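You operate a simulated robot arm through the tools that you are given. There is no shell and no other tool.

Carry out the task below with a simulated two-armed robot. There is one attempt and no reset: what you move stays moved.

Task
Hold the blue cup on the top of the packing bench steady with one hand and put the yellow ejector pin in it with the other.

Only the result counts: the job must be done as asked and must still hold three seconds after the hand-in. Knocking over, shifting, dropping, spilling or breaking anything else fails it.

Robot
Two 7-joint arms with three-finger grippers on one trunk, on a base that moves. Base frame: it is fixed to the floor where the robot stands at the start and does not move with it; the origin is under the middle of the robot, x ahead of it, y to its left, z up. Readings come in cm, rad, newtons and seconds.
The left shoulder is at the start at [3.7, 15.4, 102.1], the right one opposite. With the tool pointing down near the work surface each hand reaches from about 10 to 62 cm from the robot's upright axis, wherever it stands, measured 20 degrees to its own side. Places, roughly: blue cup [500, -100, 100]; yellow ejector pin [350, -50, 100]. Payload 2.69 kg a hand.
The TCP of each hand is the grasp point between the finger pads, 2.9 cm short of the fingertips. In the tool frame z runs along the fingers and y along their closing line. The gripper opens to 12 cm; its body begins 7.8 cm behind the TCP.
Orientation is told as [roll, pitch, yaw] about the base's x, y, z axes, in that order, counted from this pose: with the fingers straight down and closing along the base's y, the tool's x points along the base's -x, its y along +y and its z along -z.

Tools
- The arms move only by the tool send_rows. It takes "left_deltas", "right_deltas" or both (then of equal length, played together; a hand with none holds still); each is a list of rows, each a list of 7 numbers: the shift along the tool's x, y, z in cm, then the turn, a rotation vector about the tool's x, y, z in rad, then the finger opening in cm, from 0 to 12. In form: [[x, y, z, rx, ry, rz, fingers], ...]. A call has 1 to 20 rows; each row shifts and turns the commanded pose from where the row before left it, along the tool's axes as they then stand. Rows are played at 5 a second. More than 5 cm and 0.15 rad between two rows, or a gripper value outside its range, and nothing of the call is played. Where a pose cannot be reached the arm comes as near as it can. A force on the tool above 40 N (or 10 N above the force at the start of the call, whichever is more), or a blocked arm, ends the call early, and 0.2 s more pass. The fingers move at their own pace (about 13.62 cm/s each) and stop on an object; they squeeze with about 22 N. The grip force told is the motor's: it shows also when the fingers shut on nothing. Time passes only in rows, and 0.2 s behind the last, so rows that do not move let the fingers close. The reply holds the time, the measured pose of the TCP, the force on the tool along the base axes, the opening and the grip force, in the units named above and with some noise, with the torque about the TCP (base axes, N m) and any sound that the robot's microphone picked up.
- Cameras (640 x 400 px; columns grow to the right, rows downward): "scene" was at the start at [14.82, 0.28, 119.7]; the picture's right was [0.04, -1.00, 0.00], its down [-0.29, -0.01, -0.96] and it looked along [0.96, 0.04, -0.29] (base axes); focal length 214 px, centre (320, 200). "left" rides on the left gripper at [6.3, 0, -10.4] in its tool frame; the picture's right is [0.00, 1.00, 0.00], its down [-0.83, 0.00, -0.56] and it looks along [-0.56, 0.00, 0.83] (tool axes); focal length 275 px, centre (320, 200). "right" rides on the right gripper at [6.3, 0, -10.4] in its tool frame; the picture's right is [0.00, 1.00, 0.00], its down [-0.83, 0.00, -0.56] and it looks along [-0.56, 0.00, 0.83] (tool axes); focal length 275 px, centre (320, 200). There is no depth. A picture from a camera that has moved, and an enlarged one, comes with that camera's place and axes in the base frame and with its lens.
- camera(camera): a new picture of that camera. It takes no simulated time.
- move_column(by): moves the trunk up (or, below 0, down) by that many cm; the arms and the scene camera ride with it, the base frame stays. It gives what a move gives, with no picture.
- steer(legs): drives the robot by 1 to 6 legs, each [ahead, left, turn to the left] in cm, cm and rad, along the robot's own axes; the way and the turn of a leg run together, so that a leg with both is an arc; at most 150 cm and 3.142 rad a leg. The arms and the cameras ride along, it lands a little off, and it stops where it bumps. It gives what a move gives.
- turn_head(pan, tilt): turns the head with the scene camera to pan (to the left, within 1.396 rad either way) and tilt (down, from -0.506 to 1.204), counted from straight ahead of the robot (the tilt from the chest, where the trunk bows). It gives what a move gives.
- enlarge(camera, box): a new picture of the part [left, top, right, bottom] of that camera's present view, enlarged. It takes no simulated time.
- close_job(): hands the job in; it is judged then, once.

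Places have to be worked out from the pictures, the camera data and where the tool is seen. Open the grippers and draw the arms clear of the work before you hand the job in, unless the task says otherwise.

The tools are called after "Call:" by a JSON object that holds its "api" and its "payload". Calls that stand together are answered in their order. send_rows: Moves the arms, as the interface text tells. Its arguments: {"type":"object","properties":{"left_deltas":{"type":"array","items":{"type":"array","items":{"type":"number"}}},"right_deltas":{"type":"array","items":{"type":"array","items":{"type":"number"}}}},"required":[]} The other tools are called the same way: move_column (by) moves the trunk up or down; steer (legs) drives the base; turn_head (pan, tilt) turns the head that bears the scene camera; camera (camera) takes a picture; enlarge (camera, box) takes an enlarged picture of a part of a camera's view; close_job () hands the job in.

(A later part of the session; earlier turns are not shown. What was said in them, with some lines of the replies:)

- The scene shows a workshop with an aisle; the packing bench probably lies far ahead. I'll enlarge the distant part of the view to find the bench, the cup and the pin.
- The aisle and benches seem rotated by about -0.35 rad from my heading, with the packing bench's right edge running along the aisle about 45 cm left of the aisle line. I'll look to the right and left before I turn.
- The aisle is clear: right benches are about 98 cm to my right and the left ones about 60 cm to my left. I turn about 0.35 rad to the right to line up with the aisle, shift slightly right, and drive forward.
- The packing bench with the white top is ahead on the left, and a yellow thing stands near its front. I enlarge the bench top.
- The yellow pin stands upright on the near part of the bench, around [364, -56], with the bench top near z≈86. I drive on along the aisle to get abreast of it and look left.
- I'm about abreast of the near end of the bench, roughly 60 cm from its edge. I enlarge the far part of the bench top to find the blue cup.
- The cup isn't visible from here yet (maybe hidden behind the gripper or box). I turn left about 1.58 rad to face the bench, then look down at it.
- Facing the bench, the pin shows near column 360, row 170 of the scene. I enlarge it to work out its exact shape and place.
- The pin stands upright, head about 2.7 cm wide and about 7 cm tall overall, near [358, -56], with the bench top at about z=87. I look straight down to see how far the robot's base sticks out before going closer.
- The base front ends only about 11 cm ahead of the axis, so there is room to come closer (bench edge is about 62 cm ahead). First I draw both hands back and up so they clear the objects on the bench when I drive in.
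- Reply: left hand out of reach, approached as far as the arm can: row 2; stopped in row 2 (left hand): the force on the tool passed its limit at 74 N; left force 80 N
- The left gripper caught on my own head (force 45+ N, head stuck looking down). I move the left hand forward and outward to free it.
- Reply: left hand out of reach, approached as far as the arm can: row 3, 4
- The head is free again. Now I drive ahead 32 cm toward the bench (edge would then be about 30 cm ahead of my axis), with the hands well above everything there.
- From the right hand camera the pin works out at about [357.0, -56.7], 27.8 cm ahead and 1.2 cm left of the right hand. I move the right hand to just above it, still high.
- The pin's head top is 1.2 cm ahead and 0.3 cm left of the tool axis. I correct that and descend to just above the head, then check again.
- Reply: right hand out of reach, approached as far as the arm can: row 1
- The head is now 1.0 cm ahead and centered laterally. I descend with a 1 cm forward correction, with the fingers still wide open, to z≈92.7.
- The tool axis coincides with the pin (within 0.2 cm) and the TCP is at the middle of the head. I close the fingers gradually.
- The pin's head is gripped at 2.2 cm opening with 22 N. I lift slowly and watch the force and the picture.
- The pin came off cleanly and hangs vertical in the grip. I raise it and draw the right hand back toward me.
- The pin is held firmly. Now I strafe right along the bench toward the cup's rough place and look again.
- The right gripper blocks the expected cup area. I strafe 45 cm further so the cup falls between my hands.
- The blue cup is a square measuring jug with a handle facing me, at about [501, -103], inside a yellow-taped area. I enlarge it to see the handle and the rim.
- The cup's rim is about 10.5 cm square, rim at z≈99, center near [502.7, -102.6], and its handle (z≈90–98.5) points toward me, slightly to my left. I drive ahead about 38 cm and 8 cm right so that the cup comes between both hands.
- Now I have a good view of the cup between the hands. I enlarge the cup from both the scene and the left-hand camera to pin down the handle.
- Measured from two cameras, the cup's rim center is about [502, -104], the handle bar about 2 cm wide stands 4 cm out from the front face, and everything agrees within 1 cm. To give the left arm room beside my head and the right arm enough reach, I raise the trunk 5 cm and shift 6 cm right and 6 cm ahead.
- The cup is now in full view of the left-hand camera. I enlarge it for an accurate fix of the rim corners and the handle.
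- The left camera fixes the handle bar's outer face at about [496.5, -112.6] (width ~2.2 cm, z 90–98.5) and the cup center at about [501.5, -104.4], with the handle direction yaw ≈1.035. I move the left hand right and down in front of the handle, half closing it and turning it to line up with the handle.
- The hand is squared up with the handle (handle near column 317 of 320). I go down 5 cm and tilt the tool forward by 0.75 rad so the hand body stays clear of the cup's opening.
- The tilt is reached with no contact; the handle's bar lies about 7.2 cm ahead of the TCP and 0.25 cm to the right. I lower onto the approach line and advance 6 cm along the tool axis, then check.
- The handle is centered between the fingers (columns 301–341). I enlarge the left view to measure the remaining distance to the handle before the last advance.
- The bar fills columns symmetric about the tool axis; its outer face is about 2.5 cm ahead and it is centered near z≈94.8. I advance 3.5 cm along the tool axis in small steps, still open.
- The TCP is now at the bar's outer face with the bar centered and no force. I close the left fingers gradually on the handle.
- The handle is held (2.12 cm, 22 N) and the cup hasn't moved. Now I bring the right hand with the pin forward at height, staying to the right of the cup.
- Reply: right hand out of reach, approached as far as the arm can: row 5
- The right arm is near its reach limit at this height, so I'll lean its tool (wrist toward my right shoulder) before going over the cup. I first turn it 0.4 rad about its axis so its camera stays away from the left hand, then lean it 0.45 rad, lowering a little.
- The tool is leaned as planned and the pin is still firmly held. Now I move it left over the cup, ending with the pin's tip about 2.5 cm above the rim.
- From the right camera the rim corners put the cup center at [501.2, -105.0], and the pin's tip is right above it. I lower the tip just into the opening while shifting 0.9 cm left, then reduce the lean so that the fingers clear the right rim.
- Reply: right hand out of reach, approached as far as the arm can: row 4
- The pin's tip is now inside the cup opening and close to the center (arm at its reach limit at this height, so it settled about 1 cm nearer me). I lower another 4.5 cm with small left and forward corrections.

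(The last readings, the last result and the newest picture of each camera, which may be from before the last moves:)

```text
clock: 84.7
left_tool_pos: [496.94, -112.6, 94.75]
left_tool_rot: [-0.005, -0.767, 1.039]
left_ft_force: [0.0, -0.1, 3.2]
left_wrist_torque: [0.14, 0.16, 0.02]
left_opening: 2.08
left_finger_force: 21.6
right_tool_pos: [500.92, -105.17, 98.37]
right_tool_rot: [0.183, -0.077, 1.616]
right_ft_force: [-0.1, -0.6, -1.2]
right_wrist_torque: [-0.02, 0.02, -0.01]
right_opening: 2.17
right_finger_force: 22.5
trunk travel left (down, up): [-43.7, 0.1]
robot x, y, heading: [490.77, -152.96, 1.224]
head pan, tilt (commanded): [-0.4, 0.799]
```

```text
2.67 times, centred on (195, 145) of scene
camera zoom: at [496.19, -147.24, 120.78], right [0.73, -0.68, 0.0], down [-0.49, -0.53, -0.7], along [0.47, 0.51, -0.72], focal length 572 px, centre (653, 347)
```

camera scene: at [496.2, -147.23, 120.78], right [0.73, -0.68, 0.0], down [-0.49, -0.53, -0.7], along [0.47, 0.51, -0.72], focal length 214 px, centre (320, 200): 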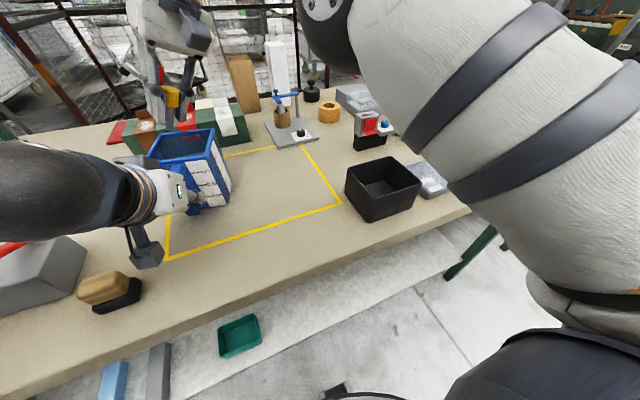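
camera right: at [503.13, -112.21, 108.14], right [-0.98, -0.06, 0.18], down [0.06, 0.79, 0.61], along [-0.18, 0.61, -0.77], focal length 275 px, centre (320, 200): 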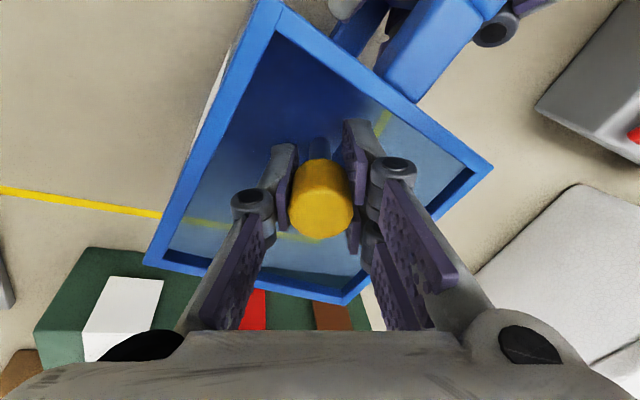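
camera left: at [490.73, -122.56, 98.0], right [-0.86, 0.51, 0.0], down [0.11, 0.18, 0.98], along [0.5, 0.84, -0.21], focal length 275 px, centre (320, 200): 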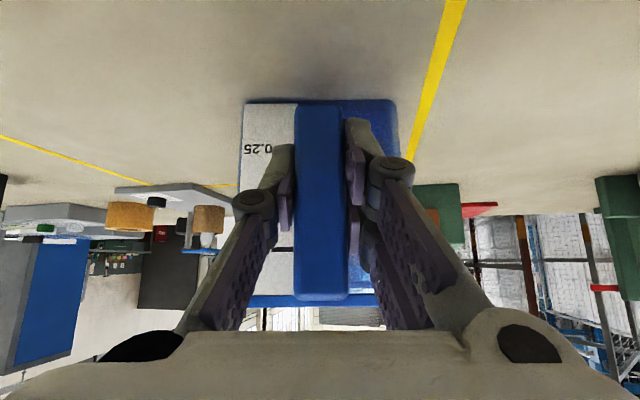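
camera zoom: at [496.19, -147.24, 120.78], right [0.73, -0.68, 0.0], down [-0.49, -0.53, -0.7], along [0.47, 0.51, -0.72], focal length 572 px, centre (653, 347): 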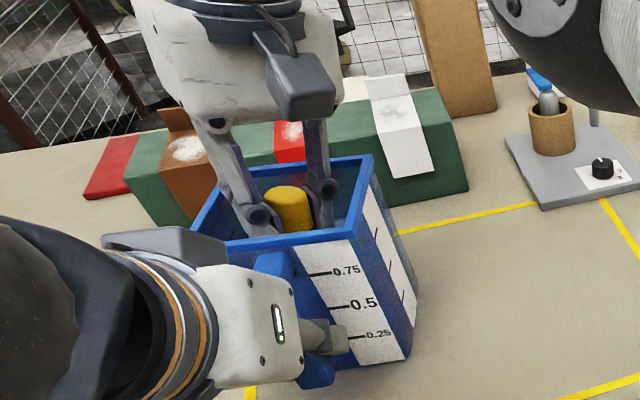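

The pin's shaft and head are inside the cup with no contact forces. I lower 2 cm more, then open the right fingers just enough to release the pin.

Call:
{"api": "send_rows", "payload": {"right_deltas": [[0.077, -0.18, 0.98, 0, 0, 0, 1], [0.077, -0.18, 0.98, 0, 0, 0, 1], [0, 0, 0, 0, 0, 0, 1]]}}

Call:
{"api": "camera", "payload": {"camera": "right"}}

Call:
{"api": "enlarge", "payload": {"camera": "scene", "box": [120, 70, 270, 220]}}

```text
clock: 85.5
left_tool_pos: [496.88, -112.53, 94.84]
left_tool_rot: [-0.005, -0.765, 1.04]
left_ft_force: [-0.2, -0.5, 3.2]
left_wrist_torque: [0.12, 0.16, -0.01]
left_opening: 2.1
left_finger_force: 21.4
right_tool_pos: [500.75, -105.14, 96.53]
right_tool_rot: [0.181, -0.076, 1.615]
right_ft_force: [-0.1, -0.1, -0.6]
right_wrist_torque: [0.0, 0.01, 0.02]
right_opening: 2.19
right_finger_force: 22.1
trunk travel left (down, up): [-43.7, 0.1]
robot x, y, heading: [490.94, -153.16, 1.225]
head pan, tilt (commanded): [-0.4, 0.799]
```

```text
taken
camera right: at [503.1, -112.21, 106.12], right [-0.98, -0.06, 0.18], down [0.06, 0.79, 0.61], along [-0.18, 0.61, -0.77], focal length 275 px, centre (320, 200)
```

right: 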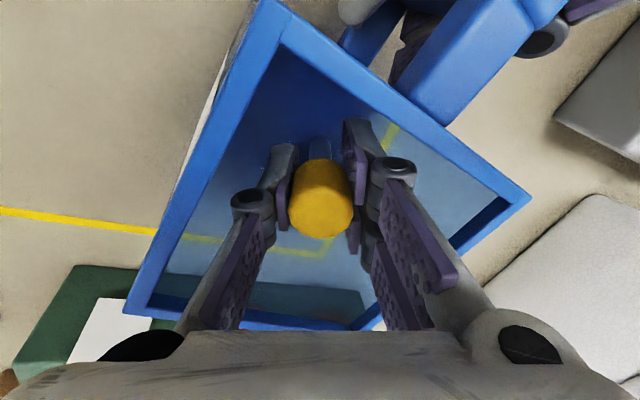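

```text
2.67 times, centred on (195, 145) of scene
camera zoom: at [496.19, -147.24, 120.78], right [0.73, -0.68, 0.0], down [-0.49, -0.53, -0.7], along [0.47, 0.51, -0.72], focal length 572 px, centre (653, 347)
```

zoom: 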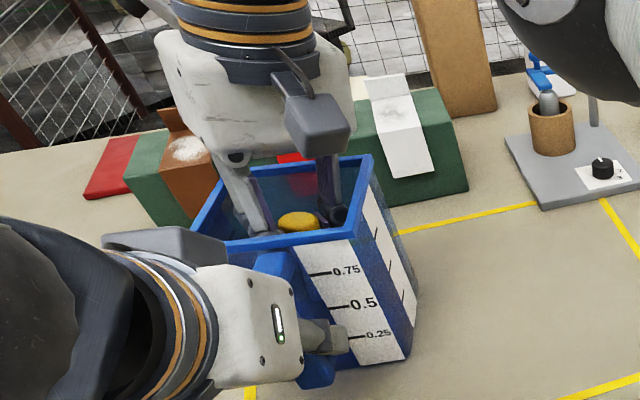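

The pin sits deep in the cup, centered, with no contact. I release it now, with the left hand still holding the handle.

Call:
{"api": "send_rows", "payload": {"right_deltas": [[0, 0, 0, 0, 0, 0, 2.4], [0, 0, 0, 0, 0, 0, 2.8], [0, 0, 0, 0, 0, 0, 3.2], [0, 0, 0, 0, 0, 0, 3.6], [0, 0, 0, 0, 0, 0, 3.6], [0, 0, 0, 0, 0, 0, 3.6]]}}

Call:
{"api": "camera", "payload": {"camera": "right"}}

Call:
{"api": "enlarge", "payload": {"camera": "scene", "box": [120, 70, 270, 220]}}

```text
clock: 86.9
left_tool_pos: [496.86, -112.46, 94.82]
left_tool_rot: [-0.004, -0.766, 1.038]
left_ft_force: [-0.5, -0.3, 3.3]
left_wrist_torque: [0.15, 0.21, 0.0]
left_opening: 2.07
left_finger_force: 21.5
right_tool_pos: [500.92, -105.19, 96.48]
right_tool_rot: [0.181, -0.075, 1.616]
right_ft_force: [0.6, -0.5, -0.3]
right_wrist_torque: [0.0, 0.02, 0.03]
right_opening: 3.6
right_finger_force: 0.0
trunk travel left (down, up): [-43.7, 0.1]
robot x, y, heading: [490.83, -153.04, 1.222]
head pan, tilt (commanded): [-0.4, 0.799]
```

```text
taken
camera right: at [503.09, -112.21, 106.12], right [-0.98, -0.06, 0.18], down [0.06, 0.79, 0.61], along [-0.18, 0.61, -0.77], focal length 275 px, centre (320, 200)
```

right: 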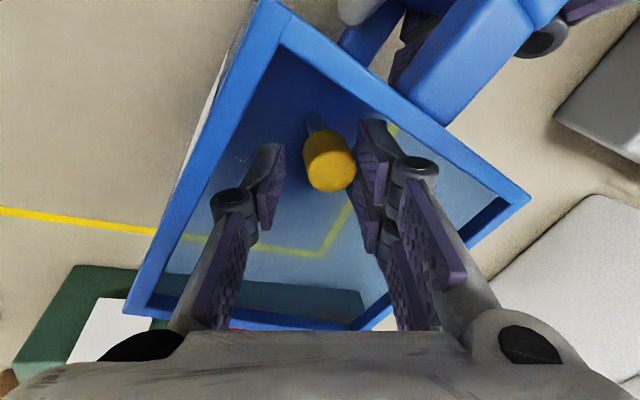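

```text
2.67 times, centred on (195, 145) of scene
camera zoom: at [496.19, -147.23, 120.78], right [0.73, -0.68, 0.0], down [-0.49, -0.53, -0.7], along [0.47, 0.51, -0.72], focal length 572 px, centre (653, 347)
```

zoom: 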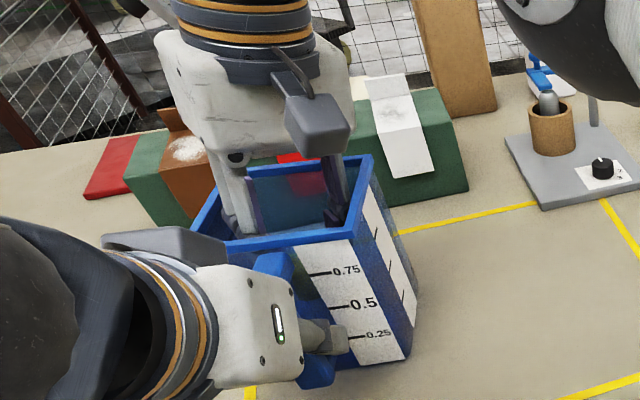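

The pin has dropped into the cup and stands inside it. I withdraw the right hand straight up, reversing the entry path, while the left keeps holding.

Call:
{"api": "send_rows", "payload": {"right_deltas": [[-0.115, 0.269, -1.471, 0, 0, 0, 3.6], [-0.115, 0.269, -1.471, 0, 0, 0, 3.6], [-0.115, 0.269, -1.471, 0, 0, 0, 3.6], [0.06, -0.146, -1.255, -0.115, -0.049, 0, 3.6], [0.06, -0.146, -1.255, -0.115, -0.049, 0, 3.6], [-0.334, 0.795, -1.804, 0, 0, 0, 3.6], [-0.334, 0.795, -1.804, 0, 0, 0, 3.6], [0, 0, 0, 0, 0, 0, 3.6]]}}

Call:
{"api": "camera", "payload": {"camera": "right"}}

Call:
{"api": "enlarge", "payload": {"camera": "scene", "box": [80, 20, 300, 240]}}

```text
clock: 88.7
left_tool_pos: [496.87, -112.49, 94.76]
left_tool_rot: [-0.005, -0.767, 1.038]
left_ft_force: [-0.2, -1.5, 3.4]
left_wrist_torque: [0.05, 0.18, 0.01]
left_opening: 2.08
left_finger_force: 22.2
right_tool_pos: [501.75, -104.81, 107.71]
right_tool_rot: [0.415, -0.172, 1.587]
right_ft_force: [0.4, -0.3, -0.4]
right_wrist_torque: [-0.01, 0.02, 0.03]
right_opening: 3.6
right_finger_force: 0.1
right hand out of reach, approached as far as the arm can: row 4, 5, 6, 7
trunk travel left (down, up): [-43.7, 0.1]
robot x, y, heading: [490.62, -153.49, 1.224]
head pan, tilt (commanded): [-0.4, 0.799]
```

```text
taken
camera right: at [506.22, -112.52, 115.76], right [-0.91, -0.09, 0.4], down [0.21, 0.74, 0.64], along [-0.35, 0.67, -0.65], focal length 275 px, centre (320, 200)
```

right: 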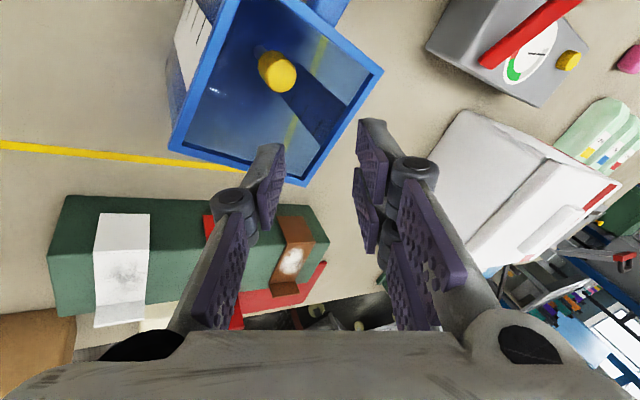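

```text
1.82 times, centred on (190, 130) of scene
camera zoom: at [496.18, -147.24, 120.78], right [0.73, -0.68, 0.0], down [-0.49, -0.53, -0.7], along [0.47, 0.51, -0.72], focal length 390 px, centre (556, 327)
```

zoom: 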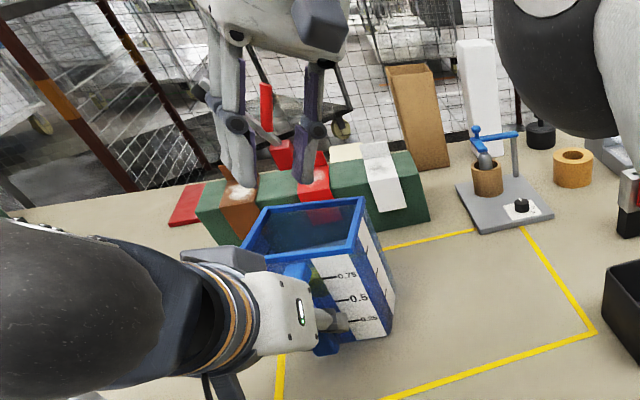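

The pin stands in the cup and the right hand is clear above it. I move the right hand off to the right along the way it came, then back toward me.

Call:
{"api": "send_rows", "payload": {"right_deltas": [[1.47, -2.79, -2.37, 0, 0, 0, 3.6], [1.47, -2.79, -2.37, 0, 0, 0, 3.6], [1.47, -2.79, -2.37, 0, 0, 0, 3.6], [1.47, -2.79, -2.37, 0, 0, 0, 3.6], [1.47, -2.79, -2.37, 0, 0, 0, 3.6], [2.77, 1.16, 0, 0, 0, 0, 3.6], [2.77, 1.16, 0, 0, 0, 0, 3.6], [2.77, 1.16, 0, 0, 0, 0, 3.6], [2.77, 1.16, 0, 0, 0, 0, 3.6], [0, 0, 0, 0, 0, 0, 3.6]]}}

Call:
{"api": "camera", "payload": {"camera": "right"}}

Call:
{"api": "camera", "payload": {"camera": "scene"}}

```text
clock: 90.9
left_tool_pos: [496.9, -112.46, 94.8]
left_tool_rot: [-0.006, -0.767, 1.038]
left_ft_force: [1.0, -1.1, 2.8]
left_wrist_torque: [0.09, 0.15, -0.03]
left_opening: 2.09
left_finger_force: 21.5
right_tool_pos: [515.47, -124.12, 111.48]
right_tool_rot: [0.415, -0.17, 1.588]
right_ft_force: [-0.3, -0.3, -0.2]
right_wrist_torque: [0.01, 0.0, -0.02]
right_opening: 3.61
right_finger_force: 0.0
trunk travel left (down, up): [-43.7, 0.1]
robot x, y, heading: [490.32, -153.31, 1.227]
head pan, tilt (commanded): [-0.4, 0.799]
```

```text
taken
camera right: at [519.77, -131.81, 119.72], right [-0.91, -0.09, 0.4], down [0.21, 0.74, 0.64], along [-0.35, 0.67, -0.65], focal length 275 px, centre (320, 200)
```

right: 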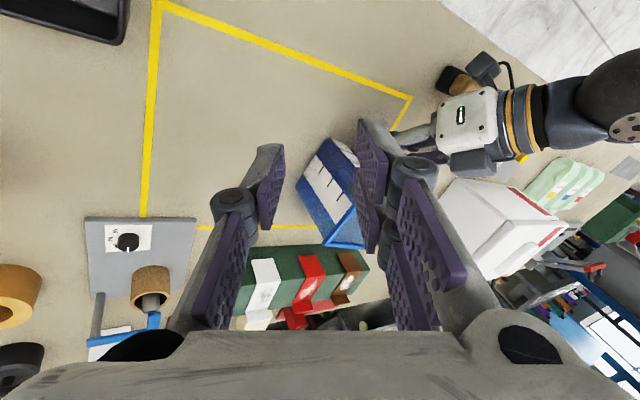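

```text
taken
camera scene: at [496.17, -147.23, 120.78], right [0.73, -0.68, 0.0], down [-0.49, -0.53, -0.7], along [0.47, 0.51, -0.72], focal length 214 px, centre (320, 200)
```

scene: 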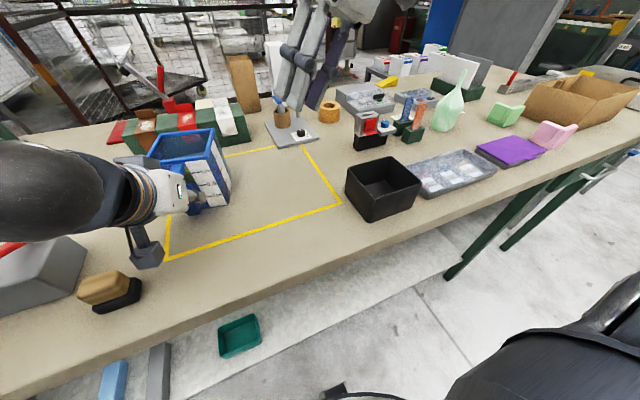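

The right hand is clear. Now I open the left fingers gently off the handle and back the left hand out along its approach line.

Call:
{"api": "send_rows", "payload": {"left_deltas": [[0, 0, 0, 0, 0, 0, 2.3], [0, 0, 0, 0, 0, 0, 2.8], [0, 0, 0, 0, 0, 0, 3.6], [0, 0, 0, 0, 0, 0, 5], [0, 0, 0, 0, 0, 0, 6], [0, 0, 0, 0, 0, 0, 6]]}}

Call:
{"api": "camera", "payload": {"camera": "left"}}

Call:
{"api": "enlarge", "payload": {"camera": "scene", "box": [60, 100, 260, 300]}}

```text
clock: 92.3
left_tool_pos: [496.88, -112.56, 94.79]
left_tool_rot: [-0.005, -0.767, 1.038]
left_ft_force: [0.7, 0.9, 0.5]
left_wrist_torque: [0.01, 0.01, 0.02]
left_opening: 6.0
left_finger_force: 0.0
right_tool_pos: [515.44, -123.96, 111.57]
right_tool_rot: [0.415, -0.172, 1.587]
right_ft_force: [1.0, -1.1, -0.3]
right_wrist_torque: [-0.01, 0.01, 0.03]
right_opening: 3.6
right_finger_force: 0.2
trunk travel left (down, up): [-43.7, 0.1]
robot x, y, heading: [490.53, -153.43, 1.224]
head pan, tilt (commanded): [-0.4, 0.799]
```

```text
taken
camera left: at [490.73, -122.56, 97.99], right [-0.86, 0.51, 0.0], down [0.11, 0.18, 0.98], along [0.5, 0.84, -0.21], focal length 275 px, centre (320, 200)
```

left: 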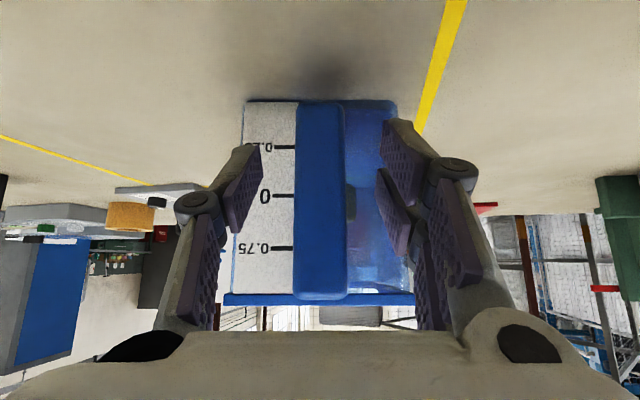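

```text
2.00 times, centred on (160, 200) of scene
camera zoom: at [496.19, -147.21, 120.77], right [0.73, -0.68, 0.0], down [-0.49, -0.53, -0.7], along [0.47, 0.51, -0.72], focal length 429 px, centre (640, 200)
```

zoom: 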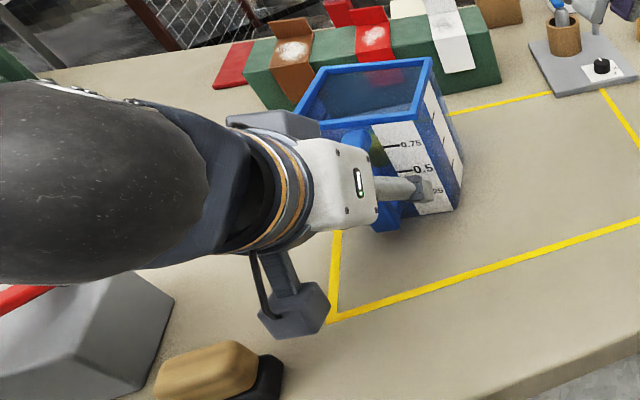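

The cup stayed in place. I back the left hand out along its axis and then up, reversing the approach.

Call:
{"api": "send_rows", "payload": {"left_deltas": [[0, 0, -1.5, 0, 0, 0, 6], [0, 0, -2, 0, 0, 0, 6], [0, 0, -2, 0, 0, 0, 6], [0, 0, -2, 0, 0, 0, 6], [0, 0, -2, 0, 0, 0, 6], [-1.6, 0, -1.65, 0, 0, 0, 6], [-1.6, 0, -1.65, 0, 0, 0, 6], [0, 0, 0, 0, 0, 0, 6]]}}

Call:
{"api": "camera", "payload": {"camera": "left"}}

Call:
{"api": "enlarge", "payload": {"camera": "scene", "box": [60, 100, 260, 300]}}

```text
clock: 94.1
left_tool_pos: [493.51, -118.04, 106.23]
left_tool_rot: [-0.004, -0.766, 1.038]
left_ft_force: [0.3, 0.0, -0.5]
left_wrist_torque: [-0.02, -0.01, 0.01]
left_opening: 5.99
left_finger_force: 0.2
right_tool_pos: [515.53, -123.98, 111.43]
right_tool_rot: [0.412, -0.168, 1.587]
right_ft_force: [-0.5, -0.2, 0.0]
right_wrist_torque: [-0.01, 0.01, -0.01]
right_opening: 3.62
right_finger_force: 0.0
trunk travel left (down, up): [-43.7, 0.1]
robot x, y, heading: [490.34, -153.57, 1.224]
head pan, tilt (commanded): [-0.4, 0.799]
```

```text
taken
camera left: at [487.42, -128.2, 109.54], right [-0.86, 0.51, 0.0], down [0.11, 0.18, 0.98], along [0.5, 0.84, -0.21], focal length 275 px, centre (320, 200)
```

left: 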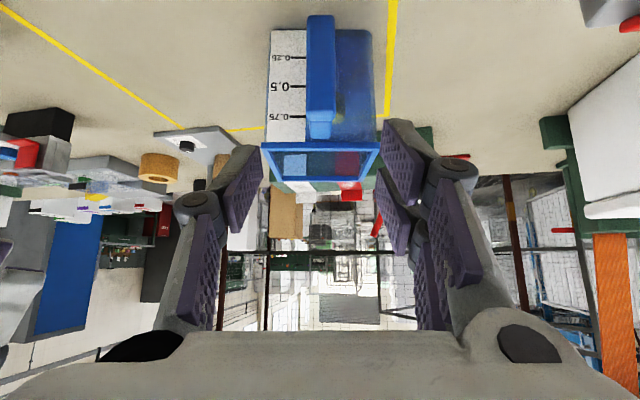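

```text
2.00 times, centred on (160, 200) of scene
camera zoom: at [496.2, -147.2, 120.77], right [0.73, -0.68, 0.0], down [-0.49, -0.53, -0.7], along [0.47, 0.51, -0.72], focal length 429 px, centre (640, 200)
```

zoom: 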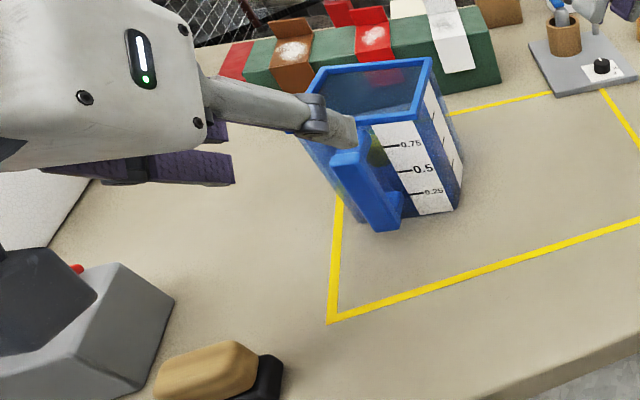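

Both hands are off the cup. I drive straight back 35 cm so that both arms leave the bench area, then open the grippers and check the cup.

Call:
{"api": "steer", "payload": {"legs": [[-35, 0, 0]]}}

Call:
{"api": "send_rows", "payload": {"left_deltas": [[0, 0, 0, 0, 0.15, 0, 12], [0, 0, 0, 0, 0.15, 0, 12], [0, 0, 0, 0, 0.15, 0, 12], [0, 0, 0, 0, 0, 0, 12]], "right_deltas": [[0, 0, 0, 0, 0, 0, 12], [0, 0, 0, 0, 0, 0, 12], [0, 0, 0, 0, 0, 0, 12], [0, 0, 0, 0, 0, 0, 12]]}}

Call:
{"api": "turn_head", "payload": {"pan": 0.0, "tilt": 0.45}}

Call:
{"api": "camera", "payload": {"camera": "scene"}}

```text
clock: 96.4
left_tool_pos: [481.69, -151.25, 106.27]
left_tool_rot: [-0.006, -0.766, 1.043]
left_ft_force: [0.1, -0.1, -0.3]
left_wrist_torque: [0.03, 0.03, 0.0]
left_opening: 6.0
left_finger_force: 0.1
right_tool_pos: [503.48, -156.84, 111.35]
right_tool_rot: [0.416, -0.17, 1.593]
right_ft_force: [0.3, -0.2, -0.8]
right_wrist_torque: [0.0, -0.03, -0.01]
right_opening: 3.6
right_finger_force: 0.0
trunk travel left (down, up): [-43.7, 0.1]
robot x, y, heading: [479.04, -186.5, 1.231]
head pan, tilt (commanded): [-0.4, 0.799]
```

```text
clock: 97.4
left_tool_pos: [481.6, -151.16, 106.3]
left_tool_rot: [-0.003, -0.319, 1.04]
left_ft_force: [0.3, -0.3, -0.4]
left_wrist_torque: [0.04, -0.04, 0.0]
left_opening: 12.03
left_finger_force: 0.2
right_tool_pos: [503.54, -156.64, 111.56]
right_tool_rot: [0.415, -0.17, 1.592]
right_ft_force: [0.4, 0.4, 0.4]
right_wrist_torque: [0.0, 0.01, -0.03]
right_opening: 12.01
right_finger_force: 0.0
trunk travel left (down, up): [-43.7, 0.1]
robot x, y, heading: [479.03, -186.67, 1.232]
head pan, tilt (commanded): [-0.4, 0.799]
```

```text
clock: 98.3
left_tool_pos: [481.67, -151.23, 106.26]
left_tool_rot: [-0.004, -0.315, 1.039]
left_ft_force: [0.1, -0.6, 0.6]
left_wrist_torque: [0.01, -0.01, -0.04]
left_opening: 12.0
left_finger_force: 0.0
right_tool_pos: [503.43, -156.83, 111.52]
right_tool_rot: [0.417, -0.17, 1.592]
right_ft_force: [-0.1, -0.3, -0.1]
right_wrist_torque: [0.01, 0.01, -0.03]
right_opening: 12.02
right_finger_force: 0.1
trunk travel left (down, up): [-43.7, 0.1]
robot x, y, heading: [478.93, -186.33, 1.226]
head pan, tilt (commanded): [0.0, 0.45]
```

```text
taken
camera scene: at [481.98, -177.44, 123.81], right [0.94, -0.34, 0.0], down [-0.15, -0.41, -0.9], along [0.3, 0.85, -0.44], focal length 214 px, centre (320, 200)
```

scene: 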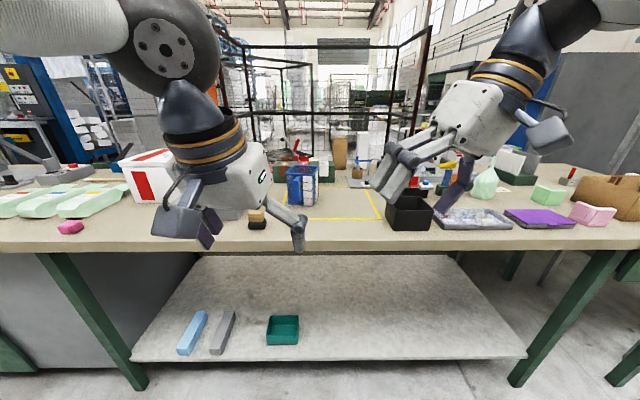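

Everything looks undisturbed from here; I enlarge the cup to confirm the pin is inside and the cup upright.

Call:
{"api": "enlarge", "payload": {"camera": "scene", "box": [270, 140, 350, 215]}}

Call:
{"api": "enlarge", "payload": {"camera": "scene", "box": [100, 130, 460, 260]}}

```text
5.33 times, centred on (310, 178) of scene
camera zoom: at [481.98, -177.44, 123.81], right [0.94, -0.34, 0.0], down [-0.15, -0.41, -0.9], along [0.3, 0.85, -0.44], focal length 1144 px, centre (373, 320)
```

zoom: 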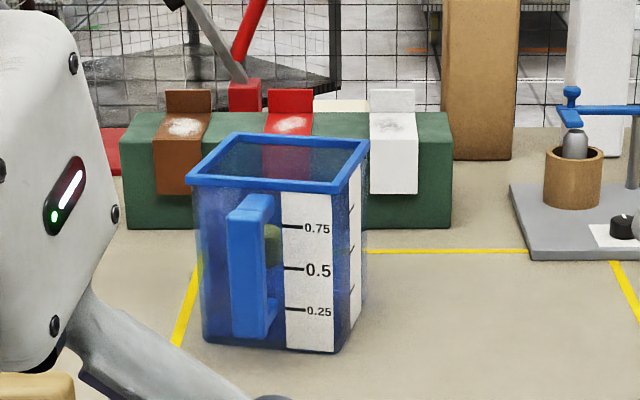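

```text
1.78 times, centred on (280, 195) of scene
camera zoom: at [481.98, -177.44, 123.81], right [0.94, -0.34, 0.0], down [-0.15, -0.41, -0.9], along [0.3, 0.85, -0.44], focal length 381 px, centre (391, 209)
```

zoom: 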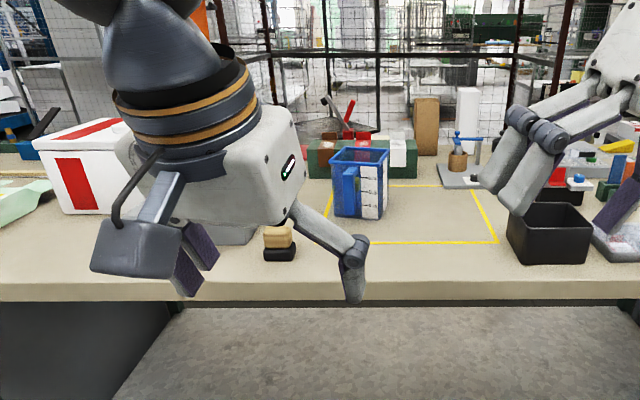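

The cup stands upright in its place, the yellow head shows through its translucent wall behind the handle, and both hands are open and clear of the bench. I hand the job in.

Call:
{"api": "close_job", "payload": {}}

```text
The job is handed in.
```

The yellow ejector pin is in the blue cup. The cup stands upright in its place on the packing bench, and I've handed the job in.

- **Pin:** the right hand picked it up off the bench, lowered it into the middle of the cup and let go just above the bottom.
- **Cup:** the left hand held it by the handle from before the right hand reached over the rim until the right hand was clear. The cup showed no visible shift when the left hand let go.
- **Surroundings:** nothing else on the bench looked moved in the last pictures. Both grippers are open, and I backed the robot 35 cm away from the bench before handing in.
- **Self-contact:** early on, away from the bench, the left gripper pressed against the robot's own head at about 74 N. I moved it free, and the head and arm worked normally afterwards.
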